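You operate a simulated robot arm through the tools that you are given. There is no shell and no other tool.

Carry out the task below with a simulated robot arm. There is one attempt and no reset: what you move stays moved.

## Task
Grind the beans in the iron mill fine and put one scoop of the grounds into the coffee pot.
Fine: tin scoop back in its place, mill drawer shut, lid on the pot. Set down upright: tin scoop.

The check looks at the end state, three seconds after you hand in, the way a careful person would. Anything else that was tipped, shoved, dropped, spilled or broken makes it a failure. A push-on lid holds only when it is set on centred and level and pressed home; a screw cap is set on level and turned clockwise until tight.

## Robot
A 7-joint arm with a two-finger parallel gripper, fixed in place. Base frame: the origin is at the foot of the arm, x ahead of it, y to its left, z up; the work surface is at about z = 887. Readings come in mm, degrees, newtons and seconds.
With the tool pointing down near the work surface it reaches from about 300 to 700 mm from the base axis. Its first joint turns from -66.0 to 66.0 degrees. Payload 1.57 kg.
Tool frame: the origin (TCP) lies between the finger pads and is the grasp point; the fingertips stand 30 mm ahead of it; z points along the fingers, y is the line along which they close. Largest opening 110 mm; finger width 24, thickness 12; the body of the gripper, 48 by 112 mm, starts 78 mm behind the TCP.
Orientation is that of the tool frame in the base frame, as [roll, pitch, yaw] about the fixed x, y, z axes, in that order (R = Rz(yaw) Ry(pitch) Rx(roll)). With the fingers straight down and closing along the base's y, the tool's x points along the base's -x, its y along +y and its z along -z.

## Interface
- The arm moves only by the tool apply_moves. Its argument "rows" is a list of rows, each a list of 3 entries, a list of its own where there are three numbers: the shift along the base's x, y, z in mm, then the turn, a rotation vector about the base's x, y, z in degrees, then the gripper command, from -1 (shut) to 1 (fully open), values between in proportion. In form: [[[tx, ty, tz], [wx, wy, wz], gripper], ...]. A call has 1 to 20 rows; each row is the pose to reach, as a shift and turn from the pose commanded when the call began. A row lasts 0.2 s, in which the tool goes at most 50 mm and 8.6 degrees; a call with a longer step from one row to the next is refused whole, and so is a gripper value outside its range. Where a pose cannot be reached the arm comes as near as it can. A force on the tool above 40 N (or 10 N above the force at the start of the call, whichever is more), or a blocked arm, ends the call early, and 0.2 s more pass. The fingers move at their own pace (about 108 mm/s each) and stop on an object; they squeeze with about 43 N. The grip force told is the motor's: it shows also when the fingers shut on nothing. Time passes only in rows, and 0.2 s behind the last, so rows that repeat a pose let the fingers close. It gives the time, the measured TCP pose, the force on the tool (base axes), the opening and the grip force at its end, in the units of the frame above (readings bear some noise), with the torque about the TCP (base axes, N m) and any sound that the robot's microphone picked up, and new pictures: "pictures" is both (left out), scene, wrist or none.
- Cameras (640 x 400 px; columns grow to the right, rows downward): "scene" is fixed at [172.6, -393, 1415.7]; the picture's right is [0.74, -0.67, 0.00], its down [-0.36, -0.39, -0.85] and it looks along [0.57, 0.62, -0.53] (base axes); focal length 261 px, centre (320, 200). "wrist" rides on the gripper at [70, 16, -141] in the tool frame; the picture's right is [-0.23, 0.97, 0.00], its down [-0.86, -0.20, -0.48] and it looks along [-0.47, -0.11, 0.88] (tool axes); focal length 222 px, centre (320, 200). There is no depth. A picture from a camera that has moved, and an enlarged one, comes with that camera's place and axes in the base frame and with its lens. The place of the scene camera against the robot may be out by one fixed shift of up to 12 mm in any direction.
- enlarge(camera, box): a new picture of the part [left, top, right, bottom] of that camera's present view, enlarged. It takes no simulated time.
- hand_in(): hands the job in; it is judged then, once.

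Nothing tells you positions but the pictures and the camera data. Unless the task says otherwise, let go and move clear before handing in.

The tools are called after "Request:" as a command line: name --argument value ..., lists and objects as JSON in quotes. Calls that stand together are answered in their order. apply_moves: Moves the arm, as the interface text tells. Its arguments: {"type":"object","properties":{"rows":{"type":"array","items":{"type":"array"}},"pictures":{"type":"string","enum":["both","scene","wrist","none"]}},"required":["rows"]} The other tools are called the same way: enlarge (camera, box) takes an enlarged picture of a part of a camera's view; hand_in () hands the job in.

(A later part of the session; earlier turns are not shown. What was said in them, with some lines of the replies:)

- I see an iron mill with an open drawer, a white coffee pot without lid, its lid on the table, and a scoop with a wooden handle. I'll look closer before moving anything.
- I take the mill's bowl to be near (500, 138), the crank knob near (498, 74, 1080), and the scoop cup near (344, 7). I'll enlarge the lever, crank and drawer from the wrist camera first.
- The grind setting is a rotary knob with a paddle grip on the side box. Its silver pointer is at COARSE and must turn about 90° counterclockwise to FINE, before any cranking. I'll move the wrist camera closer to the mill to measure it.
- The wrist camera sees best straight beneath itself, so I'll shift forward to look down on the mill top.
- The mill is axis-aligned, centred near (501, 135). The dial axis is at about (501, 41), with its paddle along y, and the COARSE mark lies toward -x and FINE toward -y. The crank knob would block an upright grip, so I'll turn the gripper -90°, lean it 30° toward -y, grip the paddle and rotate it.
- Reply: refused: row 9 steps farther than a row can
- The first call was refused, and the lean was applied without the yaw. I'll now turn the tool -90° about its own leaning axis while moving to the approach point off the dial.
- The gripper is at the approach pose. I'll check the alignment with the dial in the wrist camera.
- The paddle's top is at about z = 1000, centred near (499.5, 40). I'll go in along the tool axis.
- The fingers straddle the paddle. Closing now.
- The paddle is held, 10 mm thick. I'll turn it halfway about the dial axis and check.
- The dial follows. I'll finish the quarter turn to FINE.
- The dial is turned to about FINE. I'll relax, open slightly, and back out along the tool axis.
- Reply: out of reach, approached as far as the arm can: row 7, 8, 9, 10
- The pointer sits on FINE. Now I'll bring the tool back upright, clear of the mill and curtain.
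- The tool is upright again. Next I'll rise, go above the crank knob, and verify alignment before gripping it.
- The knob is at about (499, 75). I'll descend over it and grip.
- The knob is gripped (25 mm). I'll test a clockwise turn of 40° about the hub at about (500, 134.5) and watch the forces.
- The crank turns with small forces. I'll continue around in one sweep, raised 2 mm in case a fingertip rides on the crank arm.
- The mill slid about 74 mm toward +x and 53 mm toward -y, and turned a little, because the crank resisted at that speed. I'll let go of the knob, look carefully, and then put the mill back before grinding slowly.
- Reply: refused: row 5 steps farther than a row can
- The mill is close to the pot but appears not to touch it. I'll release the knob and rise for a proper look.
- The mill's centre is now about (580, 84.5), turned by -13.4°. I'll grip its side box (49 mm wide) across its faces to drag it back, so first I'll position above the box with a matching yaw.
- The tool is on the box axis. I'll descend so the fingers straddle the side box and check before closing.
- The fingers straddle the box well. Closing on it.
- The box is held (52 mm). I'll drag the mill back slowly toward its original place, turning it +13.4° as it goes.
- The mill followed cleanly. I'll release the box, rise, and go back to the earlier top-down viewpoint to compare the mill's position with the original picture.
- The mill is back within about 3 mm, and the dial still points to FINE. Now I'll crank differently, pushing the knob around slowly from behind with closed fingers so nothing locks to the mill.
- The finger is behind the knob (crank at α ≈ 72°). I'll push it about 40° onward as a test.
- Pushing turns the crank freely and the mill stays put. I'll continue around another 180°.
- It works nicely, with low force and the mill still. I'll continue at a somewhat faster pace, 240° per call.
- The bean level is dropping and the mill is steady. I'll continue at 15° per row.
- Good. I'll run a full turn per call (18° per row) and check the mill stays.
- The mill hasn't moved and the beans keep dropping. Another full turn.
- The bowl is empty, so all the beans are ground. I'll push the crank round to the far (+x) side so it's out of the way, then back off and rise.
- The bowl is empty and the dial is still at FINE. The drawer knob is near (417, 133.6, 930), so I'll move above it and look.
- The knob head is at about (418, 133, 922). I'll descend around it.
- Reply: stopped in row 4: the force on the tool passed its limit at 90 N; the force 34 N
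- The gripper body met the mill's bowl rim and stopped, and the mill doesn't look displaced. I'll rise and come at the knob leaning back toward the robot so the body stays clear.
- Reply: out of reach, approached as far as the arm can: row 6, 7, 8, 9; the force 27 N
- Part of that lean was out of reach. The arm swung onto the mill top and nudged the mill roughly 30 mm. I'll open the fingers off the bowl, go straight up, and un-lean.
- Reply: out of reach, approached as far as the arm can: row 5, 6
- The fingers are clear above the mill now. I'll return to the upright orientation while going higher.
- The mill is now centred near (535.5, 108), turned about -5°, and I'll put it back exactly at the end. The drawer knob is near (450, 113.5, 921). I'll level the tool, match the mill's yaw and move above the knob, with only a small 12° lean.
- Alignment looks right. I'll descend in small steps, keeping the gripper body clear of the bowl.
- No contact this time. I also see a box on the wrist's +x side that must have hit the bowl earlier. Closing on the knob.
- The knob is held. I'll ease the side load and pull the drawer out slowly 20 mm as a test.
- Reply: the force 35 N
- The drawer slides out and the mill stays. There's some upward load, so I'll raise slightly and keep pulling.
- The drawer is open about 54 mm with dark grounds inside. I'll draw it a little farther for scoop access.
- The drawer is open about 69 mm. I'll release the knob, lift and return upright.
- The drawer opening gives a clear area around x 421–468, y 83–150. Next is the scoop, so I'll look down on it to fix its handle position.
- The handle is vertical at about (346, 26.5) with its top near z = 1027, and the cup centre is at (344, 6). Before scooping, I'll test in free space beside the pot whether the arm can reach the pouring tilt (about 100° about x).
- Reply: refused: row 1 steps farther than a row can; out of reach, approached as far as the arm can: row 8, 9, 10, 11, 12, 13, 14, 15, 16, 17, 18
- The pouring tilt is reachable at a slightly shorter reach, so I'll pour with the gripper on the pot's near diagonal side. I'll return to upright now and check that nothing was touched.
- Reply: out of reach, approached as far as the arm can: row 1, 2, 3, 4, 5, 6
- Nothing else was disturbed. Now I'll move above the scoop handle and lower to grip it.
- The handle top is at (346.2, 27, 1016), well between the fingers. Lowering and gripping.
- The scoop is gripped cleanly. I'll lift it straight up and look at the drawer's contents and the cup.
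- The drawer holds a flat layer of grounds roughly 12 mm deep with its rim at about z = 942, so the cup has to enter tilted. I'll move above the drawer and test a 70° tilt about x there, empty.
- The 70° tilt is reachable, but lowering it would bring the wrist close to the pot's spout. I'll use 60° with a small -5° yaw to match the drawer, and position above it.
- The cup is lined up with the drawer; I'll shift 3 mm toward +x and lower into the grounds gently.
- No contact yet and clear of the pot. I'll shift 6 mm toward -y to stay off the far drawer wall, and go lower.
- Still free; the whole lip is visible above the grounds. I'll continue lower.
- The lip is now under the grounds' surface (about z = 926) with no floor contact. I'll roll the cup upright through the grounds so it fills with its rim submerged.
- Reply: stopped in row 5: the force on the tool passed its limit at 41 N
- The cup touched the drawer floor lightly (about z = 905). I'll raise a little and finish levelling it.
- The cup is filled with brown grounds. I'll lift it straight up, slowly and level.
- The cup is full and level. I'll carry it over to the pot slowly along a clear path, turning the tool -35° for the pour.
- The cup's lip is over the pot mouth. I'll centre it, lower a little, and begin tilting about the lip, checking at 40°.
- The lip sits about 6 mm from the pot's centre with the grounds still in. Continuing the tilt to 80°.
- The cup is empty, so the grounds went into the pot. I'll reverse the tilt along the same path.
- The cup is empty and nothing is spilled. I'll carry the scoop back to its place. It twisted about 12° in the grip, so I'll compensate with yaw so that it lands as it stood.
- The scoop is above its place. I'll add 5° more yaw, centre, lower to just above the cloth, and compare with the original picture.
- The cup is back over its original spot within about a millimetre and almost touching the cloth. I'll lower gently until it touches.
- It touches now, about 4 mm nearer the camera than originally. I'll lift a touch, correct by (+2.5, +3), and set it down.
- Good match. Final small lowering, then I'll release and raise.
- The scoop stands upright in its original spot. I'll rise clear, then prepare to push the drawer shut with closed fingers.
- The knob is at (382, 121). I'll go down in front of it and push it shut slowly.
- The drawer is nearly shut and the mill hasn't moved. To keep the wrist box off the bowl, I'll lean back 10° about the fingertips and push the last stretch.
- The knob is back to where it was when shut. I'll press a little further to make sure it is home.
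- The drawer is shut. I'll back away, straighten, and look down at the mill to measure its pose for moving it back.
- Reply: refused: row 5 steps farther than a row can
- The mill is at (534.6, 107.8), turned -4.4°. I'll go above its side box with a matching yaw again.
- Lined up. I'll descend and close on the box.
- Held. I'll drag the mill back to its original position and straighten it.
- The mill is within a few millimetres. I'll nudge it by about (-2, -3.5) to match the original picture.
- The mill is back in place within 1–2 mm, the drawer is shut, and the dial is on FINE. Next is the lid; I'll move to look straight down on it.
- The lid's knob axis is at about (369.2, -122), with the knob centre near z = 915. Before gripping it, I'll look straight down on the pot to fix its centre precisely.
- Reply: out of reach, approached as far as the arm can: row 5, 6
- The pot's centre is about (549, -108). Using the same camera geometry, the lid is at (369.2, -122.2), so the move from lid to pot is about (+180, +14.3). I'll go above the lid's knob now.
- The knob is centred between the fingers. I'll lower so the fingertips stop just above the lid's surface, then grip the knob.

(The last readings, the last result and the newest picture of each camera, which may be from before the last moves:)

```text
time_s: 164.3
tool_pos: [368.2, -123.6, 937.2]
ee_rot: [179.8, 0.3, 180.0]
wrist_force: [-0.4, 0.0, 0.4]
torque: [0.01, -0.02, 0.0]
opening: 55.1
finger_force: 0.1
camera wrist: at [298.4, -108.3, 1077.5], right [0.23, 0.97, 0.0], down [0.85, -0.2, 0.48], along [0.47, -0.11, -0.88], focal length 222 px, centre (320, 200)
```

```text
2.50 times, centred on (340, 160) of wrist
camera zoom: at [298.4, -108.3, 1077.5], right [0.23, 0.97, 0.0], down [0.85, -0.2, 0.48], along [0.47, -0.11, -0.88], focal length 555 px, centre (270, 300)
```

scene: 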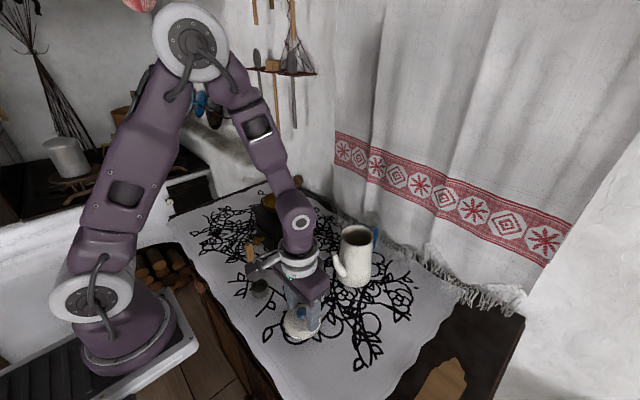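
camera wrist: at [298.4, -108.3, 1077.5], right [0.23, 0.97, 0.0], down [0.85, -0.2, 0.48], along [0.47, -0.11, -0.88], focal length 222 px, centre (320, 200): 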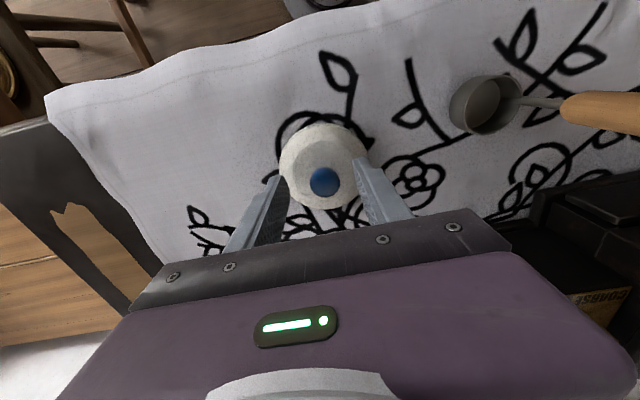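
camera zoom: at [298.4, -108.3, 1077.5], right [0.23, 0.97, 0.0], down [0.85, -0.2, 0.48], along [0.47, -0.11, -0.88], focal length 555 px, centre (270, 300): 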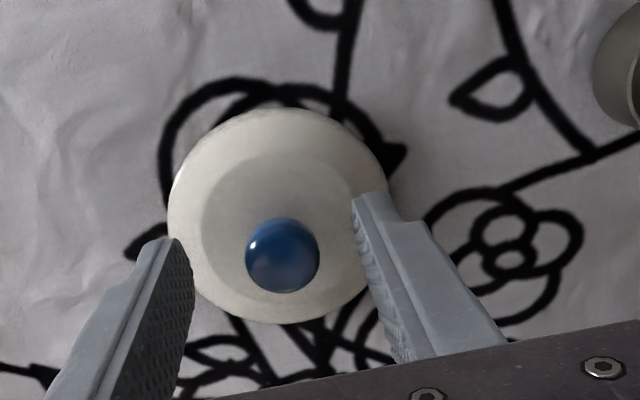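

Request:
apply_moves --rows '[[[0.5, 1.3, 0], [0, 0, 0], 0], [[0.5, 1.3, 0], [0, 0, 0], -0.4], [[0.5, 1.3, 0], [0, 0, 0], -0.55], [[0.5, 1.3, 0], [0, 0, 0], -0.75], [[0.5, 1.3, 0], [0, 0, 0], -1], [[0.5, 1.3, 0], [0, 0, 0], -1]]'

Request:
enlarge --camera "scene" --box '[270, 270, 340, 350]'

Request:
enlarge --camera "wrist" --box '[240, 80, 440, 240]'

```text
time_s: 165.7
tool_pos: [368.5, -122.2, 938.4]
ee_rot: [179.8, 0.4, -180.0]
wrist_force: [0.4, 0.1, -0.6]
torque: [-0.07, -0.01, 0.0]
opening: 22.6
finger_force: 35.0
camera wrist: at [298.7, -107.1, 1077.5], right [0.23, 0.97, 0.0], down [0.85, -0.2, 0.48], along [0.47, -0.11, -0.88], focal length 222 px, centre (320, 200)
```

scene: 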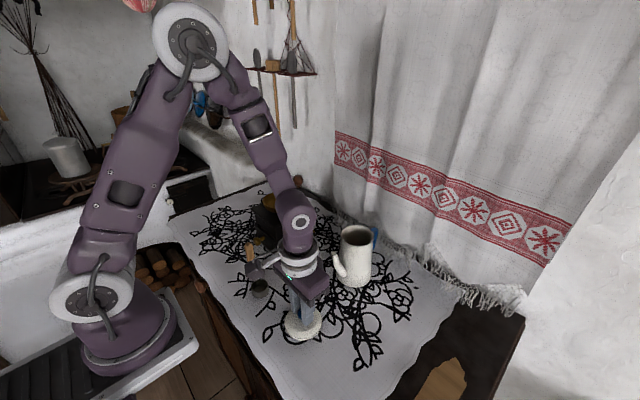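
wrist: 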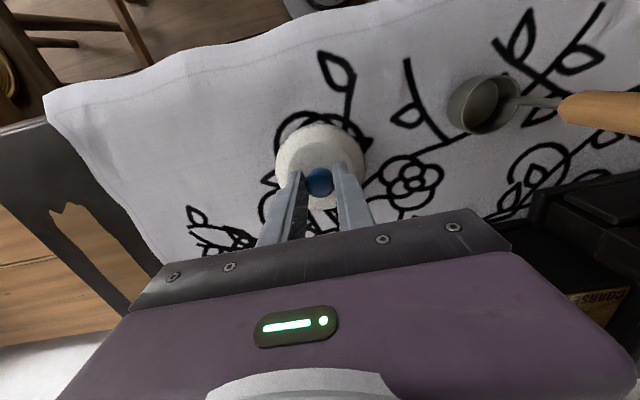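

```text
5.00 times, centred on (305, 310) of scene
camera zoom: at [172.6, -393.0, 1415.7], right [0.74, -0.67, 0.0], down [-0.36, -0.39, -0.85], along [0.57, 0.62, -0.53], focal length 1306 px, centre (395, -350)
```

zoom: 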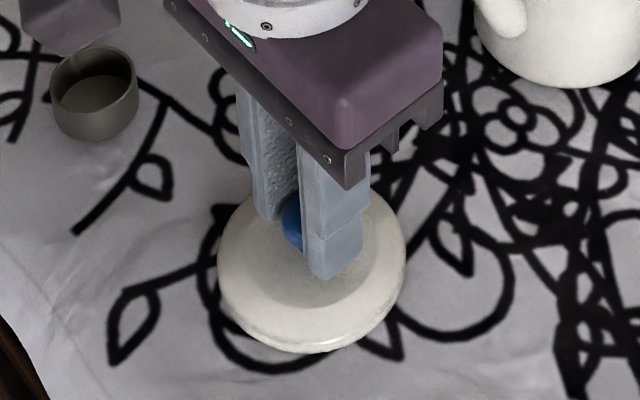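

```text
2.50 times, centred on (340, 160) of wrist
camera zoom: at [298.7, -107.1, 1077.5], right [0.23, 0.97, 0.0], down [0.85, -0.2, 0.48], along [0.47, -0.11, -0.88], focal length 555 px, centre (270, 300)
```

zoom: 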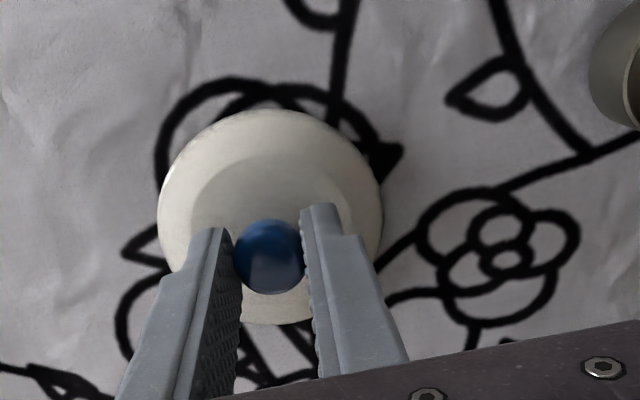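

The knob is held. A calibration check from this grip puts the pot's centre at about (549.6, -105.8). I'll lift the lid and carry it above the pot.

Request:
apply_moves --rows '[[[0, 0, 5], [0, 0, 0], -1], [[0, 0, 20], [0, 0, 0], -1], [[0, 0, 45], [0, 0, 0], -1], [[0, 0, 75], [0, 0, 0], -1], [[0, 0, 110], [0, 0, 0], -1], [[0, 0, 145], [0, 0, 0], -1], [[15, 1.5, 170], [0, 0, 0], -1], [[45, 4, 175], [0, 0, 0], -1], [[80, 7, 175], [0, 0, 0], -1], [[115, 10.5, 175], [0, 0, 0], -1], [[145, 13, 175], [0, 0, 0], -1], [[168, 15.4, 175], [0, 0, 0], -1], [[179.9, 16.4, 175], [0, 0, 0], -1], [[179.9, 16.4, 165], [0, 0, 0], -1], [[179.9, 16.4, 165], [0, 0, 0], -1]]'

Request:
enlarge --camera "scene" --box '[310, 190, 410, 300]'

Request:
enlarge --camera "wrist" --box '[220, 60, 440, 240]'

```text
time_s: 168.9
tool_pos: [547.0, -105.8, 1102.5]
ee_rot: [179.8, 0.4, -180.0]
wrist_force: [0.1, 0.3, -0.2]
torque: [0.01, -0.01, 0.02]
opening: 22.5
finger_force: 35.5
camera wrist: at [478.2, -90.6, 1242.8], right [0.23, 0.97, 0.0], down [0.85, -0.2, 0.48], along [0.47, -0.11, -0.88], focal length 222 px, centre (320, 200)
```

scene: 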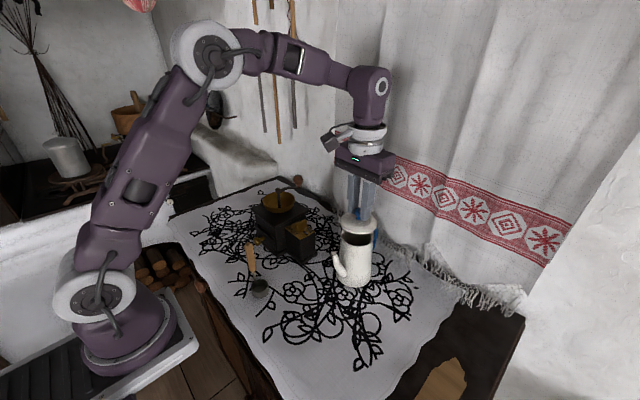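
wrist: 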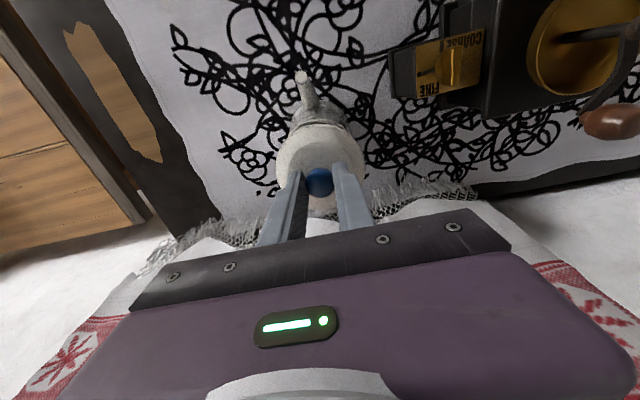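

```text
3.64 times, centred on (360, 245) of scene
camera zoom: at [172.7, -393.0, 1415.7], right [0.74, -0.67, 0.0], down [-0.36, -0.39, -0.85], along [0.57, 0.62, -0.53], focal length 950 px, centre (174, 36)
```

zoom: 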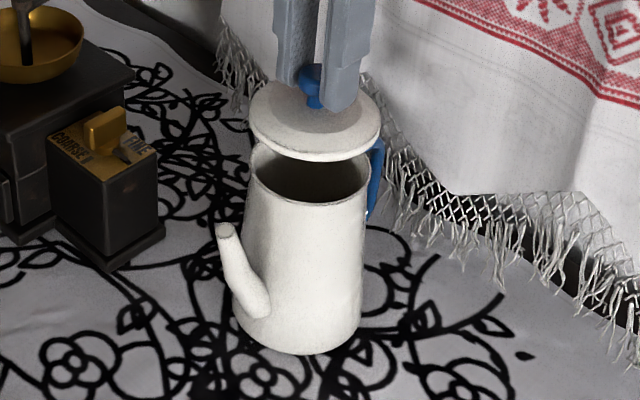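

```text
2.22 times, centred on (330, 150) of wrist
camera zoom: at [478.2, -90.6, 1242.8], right [0.23, 0.97, 0.0], down [0.85, -0.2, 0.48], along [0.47, -0.11, -0.88], focal length 494 px, centre (298, 311)
```

zoom: 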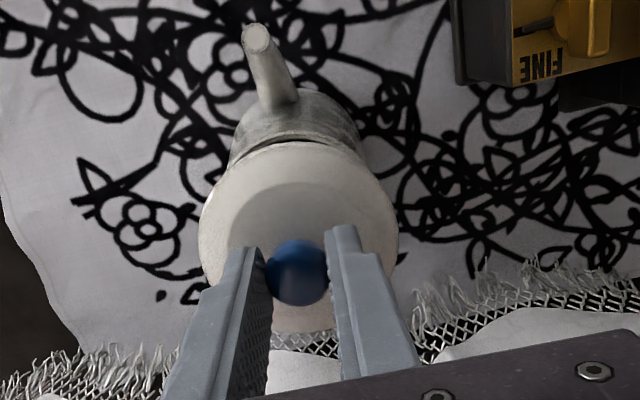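

The lid is level and looks centred in the scene view. I'll lower it to just above the rim and recheck.

Request:
apply_moves --rows '[[[0.7, 0, -8], [0, 0, 0], -1], [[0.7, 0, -16], [0, 0, 0], -1], [[0.7, 0, -24], [0, 0, 0], -1], [[0.7, 0, -24], [0, 0, 0], -1]]'

Request:
enlarge --camera "scene" --box '[330, 205, 390, 265]'

Request:
enlarge --camera "wrist" --box '[260, 80, 400, 200]'

```text
time_s: 169.9
tool_pos: [548.3, -106.5, 1078.1]
ee_rot: [179.8, 0.3, -179.9]
wrist_force: [-0.8, 0.2, -0.9]
torque: [0.02, 0.0, 0.04]
opening: 22.1
finger_force: 35.4
camera wrist: at [479.1, -91.3, 1218.2], right [0.23, 0.97, 0.0], down [0.85, -0.2, 0.48], along [0.47, -0.11, -0.88], focal length 222 px, centre (320, 200)
```

scene: 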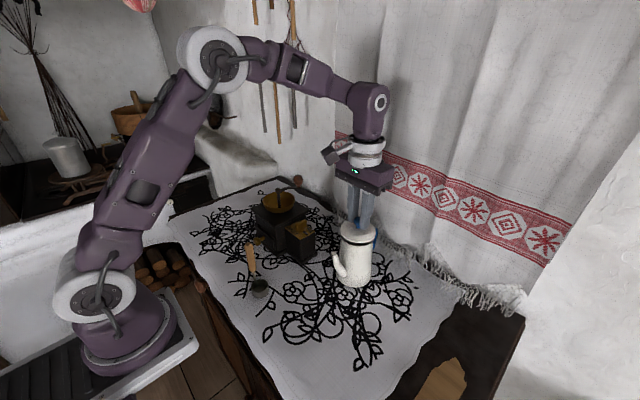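
wrist: 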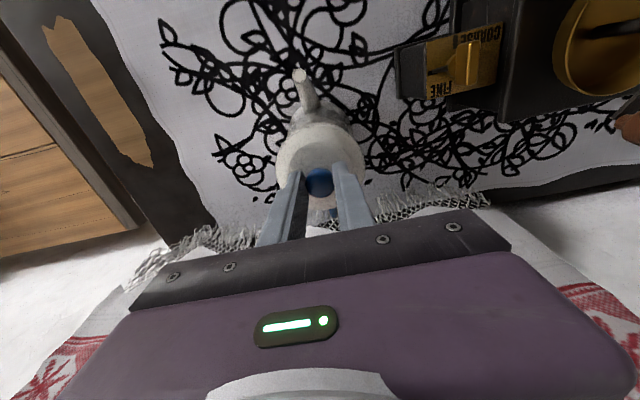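

```text
6.67 times, centred on (360, 235) of scene
camera zoom: at [172.7, -393.0, 1415.7], right [0.74, -0.67, 0.0], down [-0.36, -0.39, -0.85], along [0.57, 0.62, -0.53], focal length 1741 px, centre (53, -33)
```

zoom: 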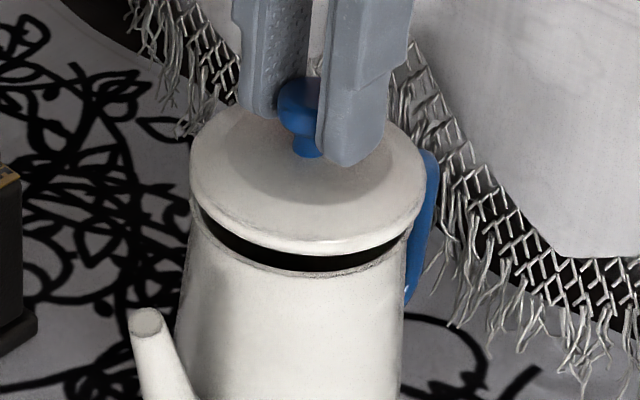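

```text
3.33 times, centred on (330, 140) of wrist
camera zoom: at [479.1, -91.3, 1218.2], right [0.23, 0.97, 0.0], down [0.85, -0.2, 0.48], along [0.47, -0.11, -0.88], focal length 740 px, centre (287, 400)
```

zoom: 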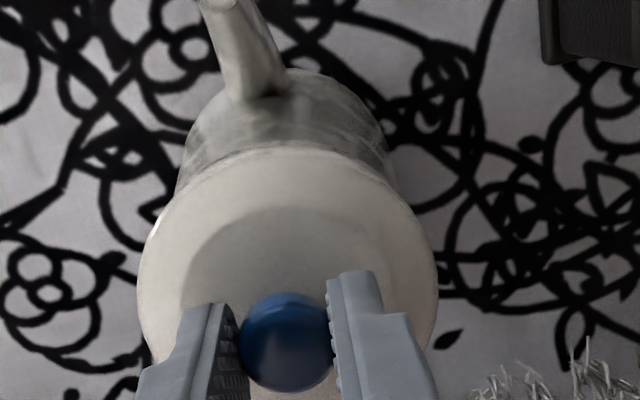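

Request:
apply_moves --rows '[[[-0.2, 0.6, -2], [0, 0, 0], -1], [[-0.2, 0.6, -4], [0, 0, 0], -1], [[-0.2, 0.6, -6], [0, 0, 0], -1], [[-0.2, 0.6, -8], [0, 0, 0], -1], [[-0.2, 0.6, -9], [0, 0, 0], -1], [[-0.2, 0.6, -10], [0, 0, 0], -1]]' --pictures "none"

Request:
enlarge --camera "scene" --box '[330, 205, 390, 265]'

```text
time_s: 171.3
tool_pos: [548.1, -106.5, 1067.5]
ee_rot: [179.8, 0.3, -179.9]
wrist_force: [0.5, 0.2, -0.6]
torque: [0.02, -0.02, 0.0]
opening: 22.7
finger_force: 35.2
```

```text
6.67 times, centred on (360, 235) of scene
camera zoom: at [172.6, -393.0, 1415.7], right [0.74, -0.67, 0.0], down [-0.36, -0.39, -0.85], along [0.57, 0.62, -0.53], focal length 1741 px, centre (53, -33)
```

zoom: 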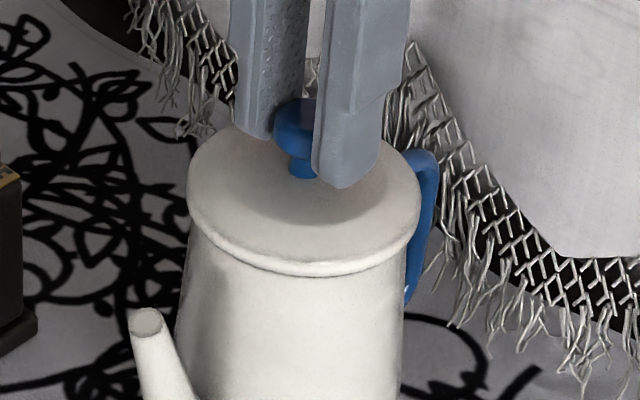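

No contact yet and the centring looks right. I'll keep lowering millimetre by millimetre until the lid meets the rim.

Request:
apply_moves --rows '[[[0, 0, -1], [0, 0, 0], -1], [[0, 0, -2], [0, 0, 0], -1], [[0, 0, -3], [0, 0, 0], -1], [[0, 0, -4], [0, 0, 0], -1]]' --pictures "none"

Request:
enlarge --camera "scene" --box '[330, 205, 390, 265]'

```text
time_s: 172.2
tool_pos: [548.8, -107.3, 1067.9]
ee_rot: [179.9, 0.6, 180.0]
wrist_force: [-5.7, 1.6, 7.7]
torque: [0.09, 0.31, 0.01]
opening: 22.8
finger_force: 34.7
heard: snap
stopped in row 4: the force on the tool passed its limit at 41 N (the readings are from after the stop); the commanded pose is now the measured one
```

```text
6.67 times, centred on (360, 235) of scene
camera zoom: at [172.4, -393.0, 1415.8], right [0.74, -0.67, 0.0], down [-0.36, -0.39, -0.85], along [0.57, 0.62, -0.53], focal length 1741 px, centre (53, -33)
```

zoom: 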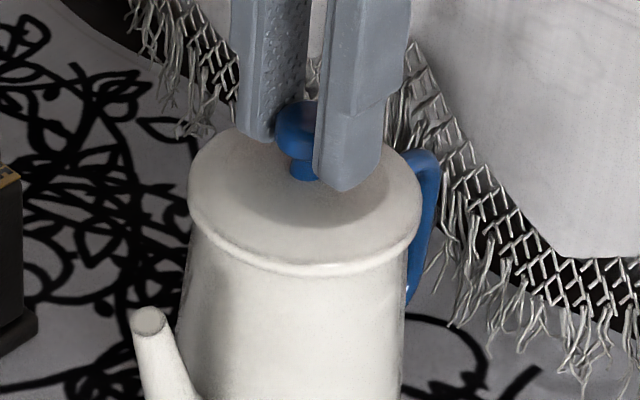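

A snap was heard, so the lid is seated. I'll let go gently and rise straight up.

Request:
apply_moves --rows '[[[0, 0, 0], [0, 0, 0], -0.55], [[0, 0, 0], [0, 0, 0], -0.3], [[0, 0, 0], [0, 0, 0], 0], [[0, 0, 0], [0, 0, 0], 0], [[0, 0, 15], [0, 0, 0], 0], [[0, 0, 45], [0, 0, 0], 0], [[-10, 0, 85], [0, 0, 0], 0], [[-30, 0, 115], [0, 0, 0], 0], [[-30, 0, 115], [0, 0, 0], 0]]'

Request:
enlarge --camera "scene" --box '[330, 205, 390, 265]'

Request:
enlarge --camera "scene" --box '[220, 170, 420, 310]'

Request:
enlarge --camera "wrist" --box '[200, 40, 440, 200]'

```text
time_s: 174.2
tool_pos: [519.4, -105.8, 1180.8]
ee_rot: [179.9, 0.5, -180.0]
wrist_force: [-0.2, 0.1, -0.1]
torque: [0.05, 0.0, 0.0]
opening: 54.9
finger_force: 0.1
camera wrist: at [449.0, -90.4, 1322.3], right [0.23, 0.97, 0.0], down [0.85, -0.2, 0.49], along [0.47, -0.11, -0.87], focal length 222 px, centre (320, 200)
```

scene: 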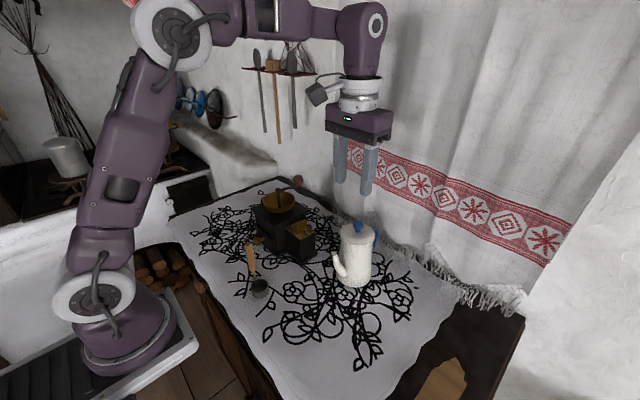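
wrist: 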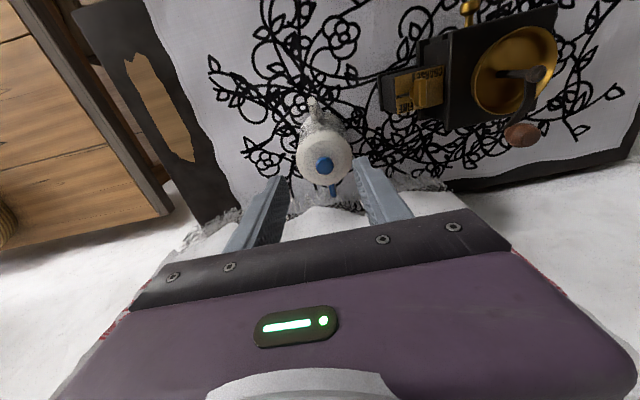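

```text
6.67 times, centred on (360, 235) of scene
camera zoom: at [172.6, -393.0, 1415.7], right [0.74, -0.67, 0.0], down [-0.36, -0.39, -0.85], along [0.57, 0.62, -0.53], focal length 1741 px, centre (53, -33)
```

zoom: 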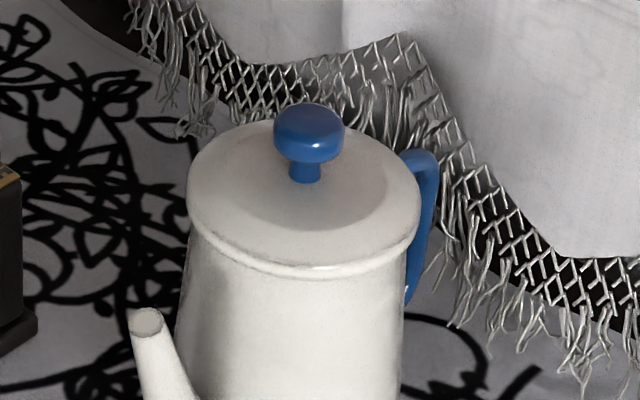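

```text
2.86 times, centred on (320, 240) of scene
camera zoom: at [172.6, -393.0, 1415.7], right [0.74, -0.67, 0.0], down [-0.36, -0.39, -0.85], along [0.57, 0.62, -0.53], focal length 746 px, centre (320, 86)
```

zoom: 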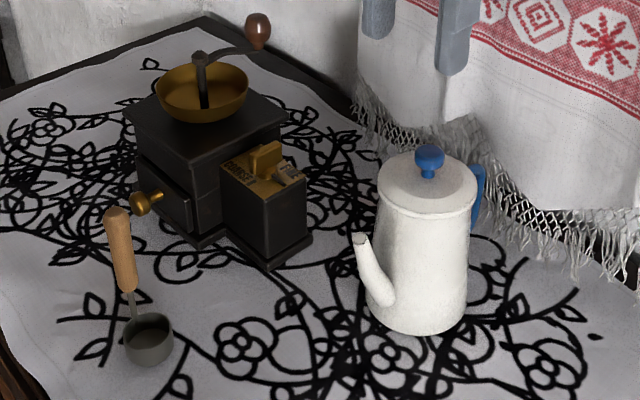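

```text
2.50 times, centred on (320, 120) of wrist
camera zoom: at [449.0, -90.4, 1322.3], right [0.23, 0.97, 0.0], down [0.85, -0.2, 0.49], along [0.47, -0.11, -0.87], focal length 555 px, centre (320, 400)
```

zoom: 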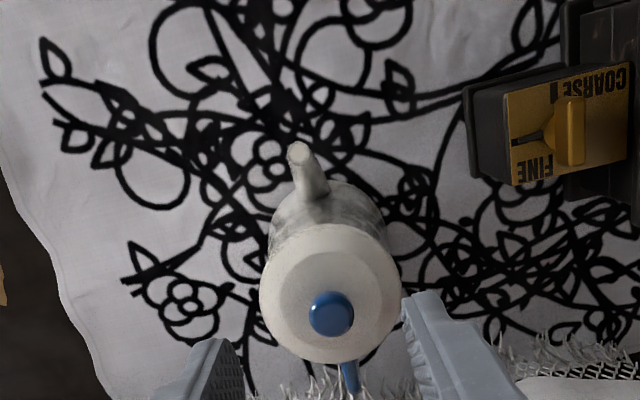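

Everything is in place: lid on and level, scoop upright in its spot, drawer shut, dial on FINE. I'll move the arm well clear and take a last look.

Request:
apply_moves --rows '[[[-25, 15, 25], [0, 0, 0], 0], [[-50, 35, 55], [0, 0, 0], 0], [[-80, 60, 80], [0, 0, 0], 0], [[-110, 90, 95], [0, 0, 0], 0], [[-140, 120, 100], [0, 0, 0], 0], [[-160, 150, 100], [0, 0, 0], 0], [[-160, 170, 100], [0, 0, 0], 0], [[-160, 170, 100], [0, 0, 0], 0]]'

Request:
enlarge --camera "scene" --box '[220, 170, 420, 350]'

Request:
enlarge --camera "wrist" --box '[140, 40, 460, 240]'

```text
time_s: 176.0
tool_pos: [358.4, 63.7, 1283.4]
ee_rot: [179.9, 0.5, -179.9]
wrist_force: [0.3, 0.2, 0.2]
torque: [-0.01, 0.03, 0.01]
opening: 54.8
finger_force: 0.0
camera wrist: at [288.3, 78.7, 1421.4], right [0.23, 0.97, 0.0], down [0.85, -0.2, 0.49], along [0.47, -0.11, -0.87], focal length 222 px, centre (320, 200)
```

scene: 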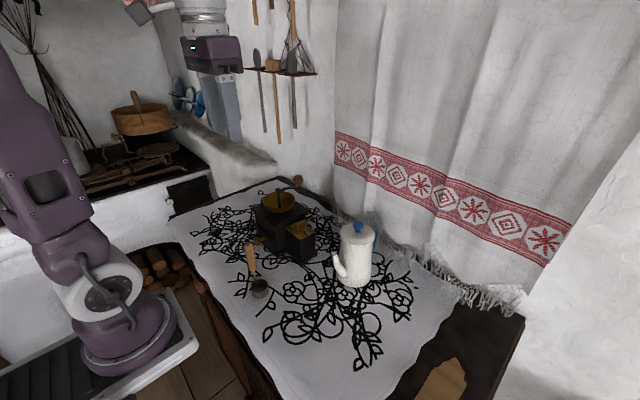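
wrist: 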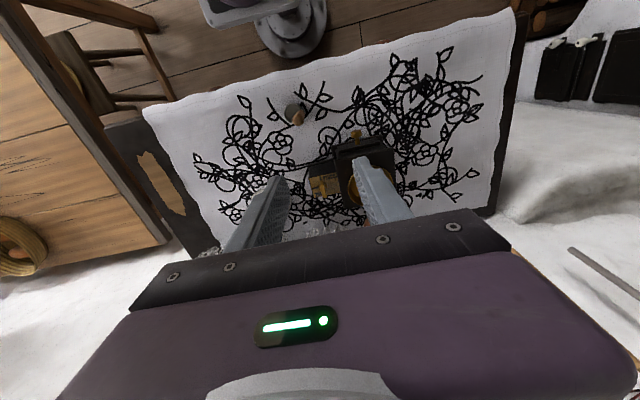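

```text
2.22 times, centred on (320, 260) of scene
camera zoom: at [172.6, -393.0, 1415.7], right [0.74, -0.67, 0.0], down [-0.36, -0.39, -0.85], along [0.57, 0.62, -0.53], focal length 580 px, centre (320, 67)
```

zoom: 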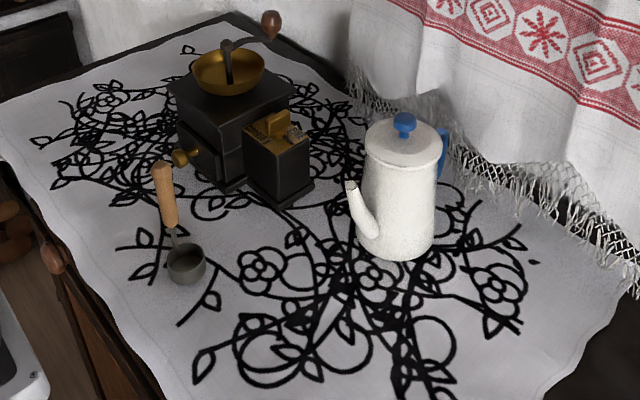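

```text
2.00 times, centred on (300, 140) of wrist
camera zoom: at [288.3, 78.7, 1421.4], right [0.23, 0.97, 0.0], down [0.85, -0.2, 0.49], along [0.47, -0.11, -0.87], focal length 444 px, centre (360, 320)
```

zoom: 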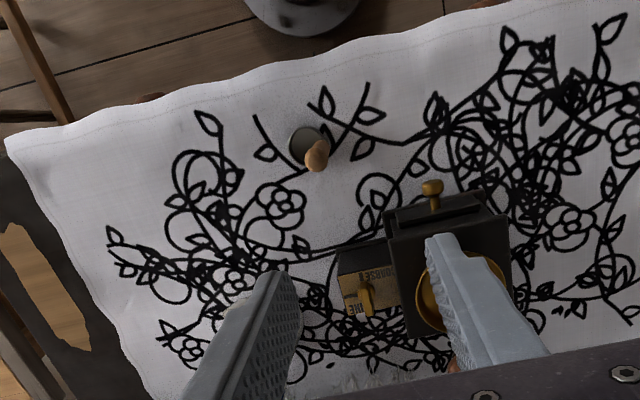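

The mill is back in place with its drawer shut and the dial on FINE, and all the beans are ground. One scoop of grounds is in the pot, the lid is snapped on, and the scoop stands upright where it was. The table is clean and the arm is clear, so I'm handing in.

Request:
hand_in

```text
The job is handed in.
```

The job is handed in; I haven't seen the check's verdict. The grounds are in the pot and everything the task asked for was in place when I finished.

- **Grinding:** I set the dial to FINE before cranking and turned the crank until the bowl was empty.
- **Scooping:** One full scoop went from the drawer into the pot, with no spill visible.
- **Scoop:** The tin scoop stands upright in its original spot.
- **Drawer:** The mill drawer is pushed shut against its stop.
- **Lid:** The lid is on the pot and level. I heard it snap when I pressed it down.

**Mill moved:** The mill slid out of place twice while I worked. The first time was the opening attempt at cranking; the second was an arm move that overshot its reach. I dragged it back both times, and it now sits within about 2 mm of where it started, judging by the pictures. Nothing else looked shifted in the final pictures. If the check counts the movement itself rather than the end state, that is the weak point.
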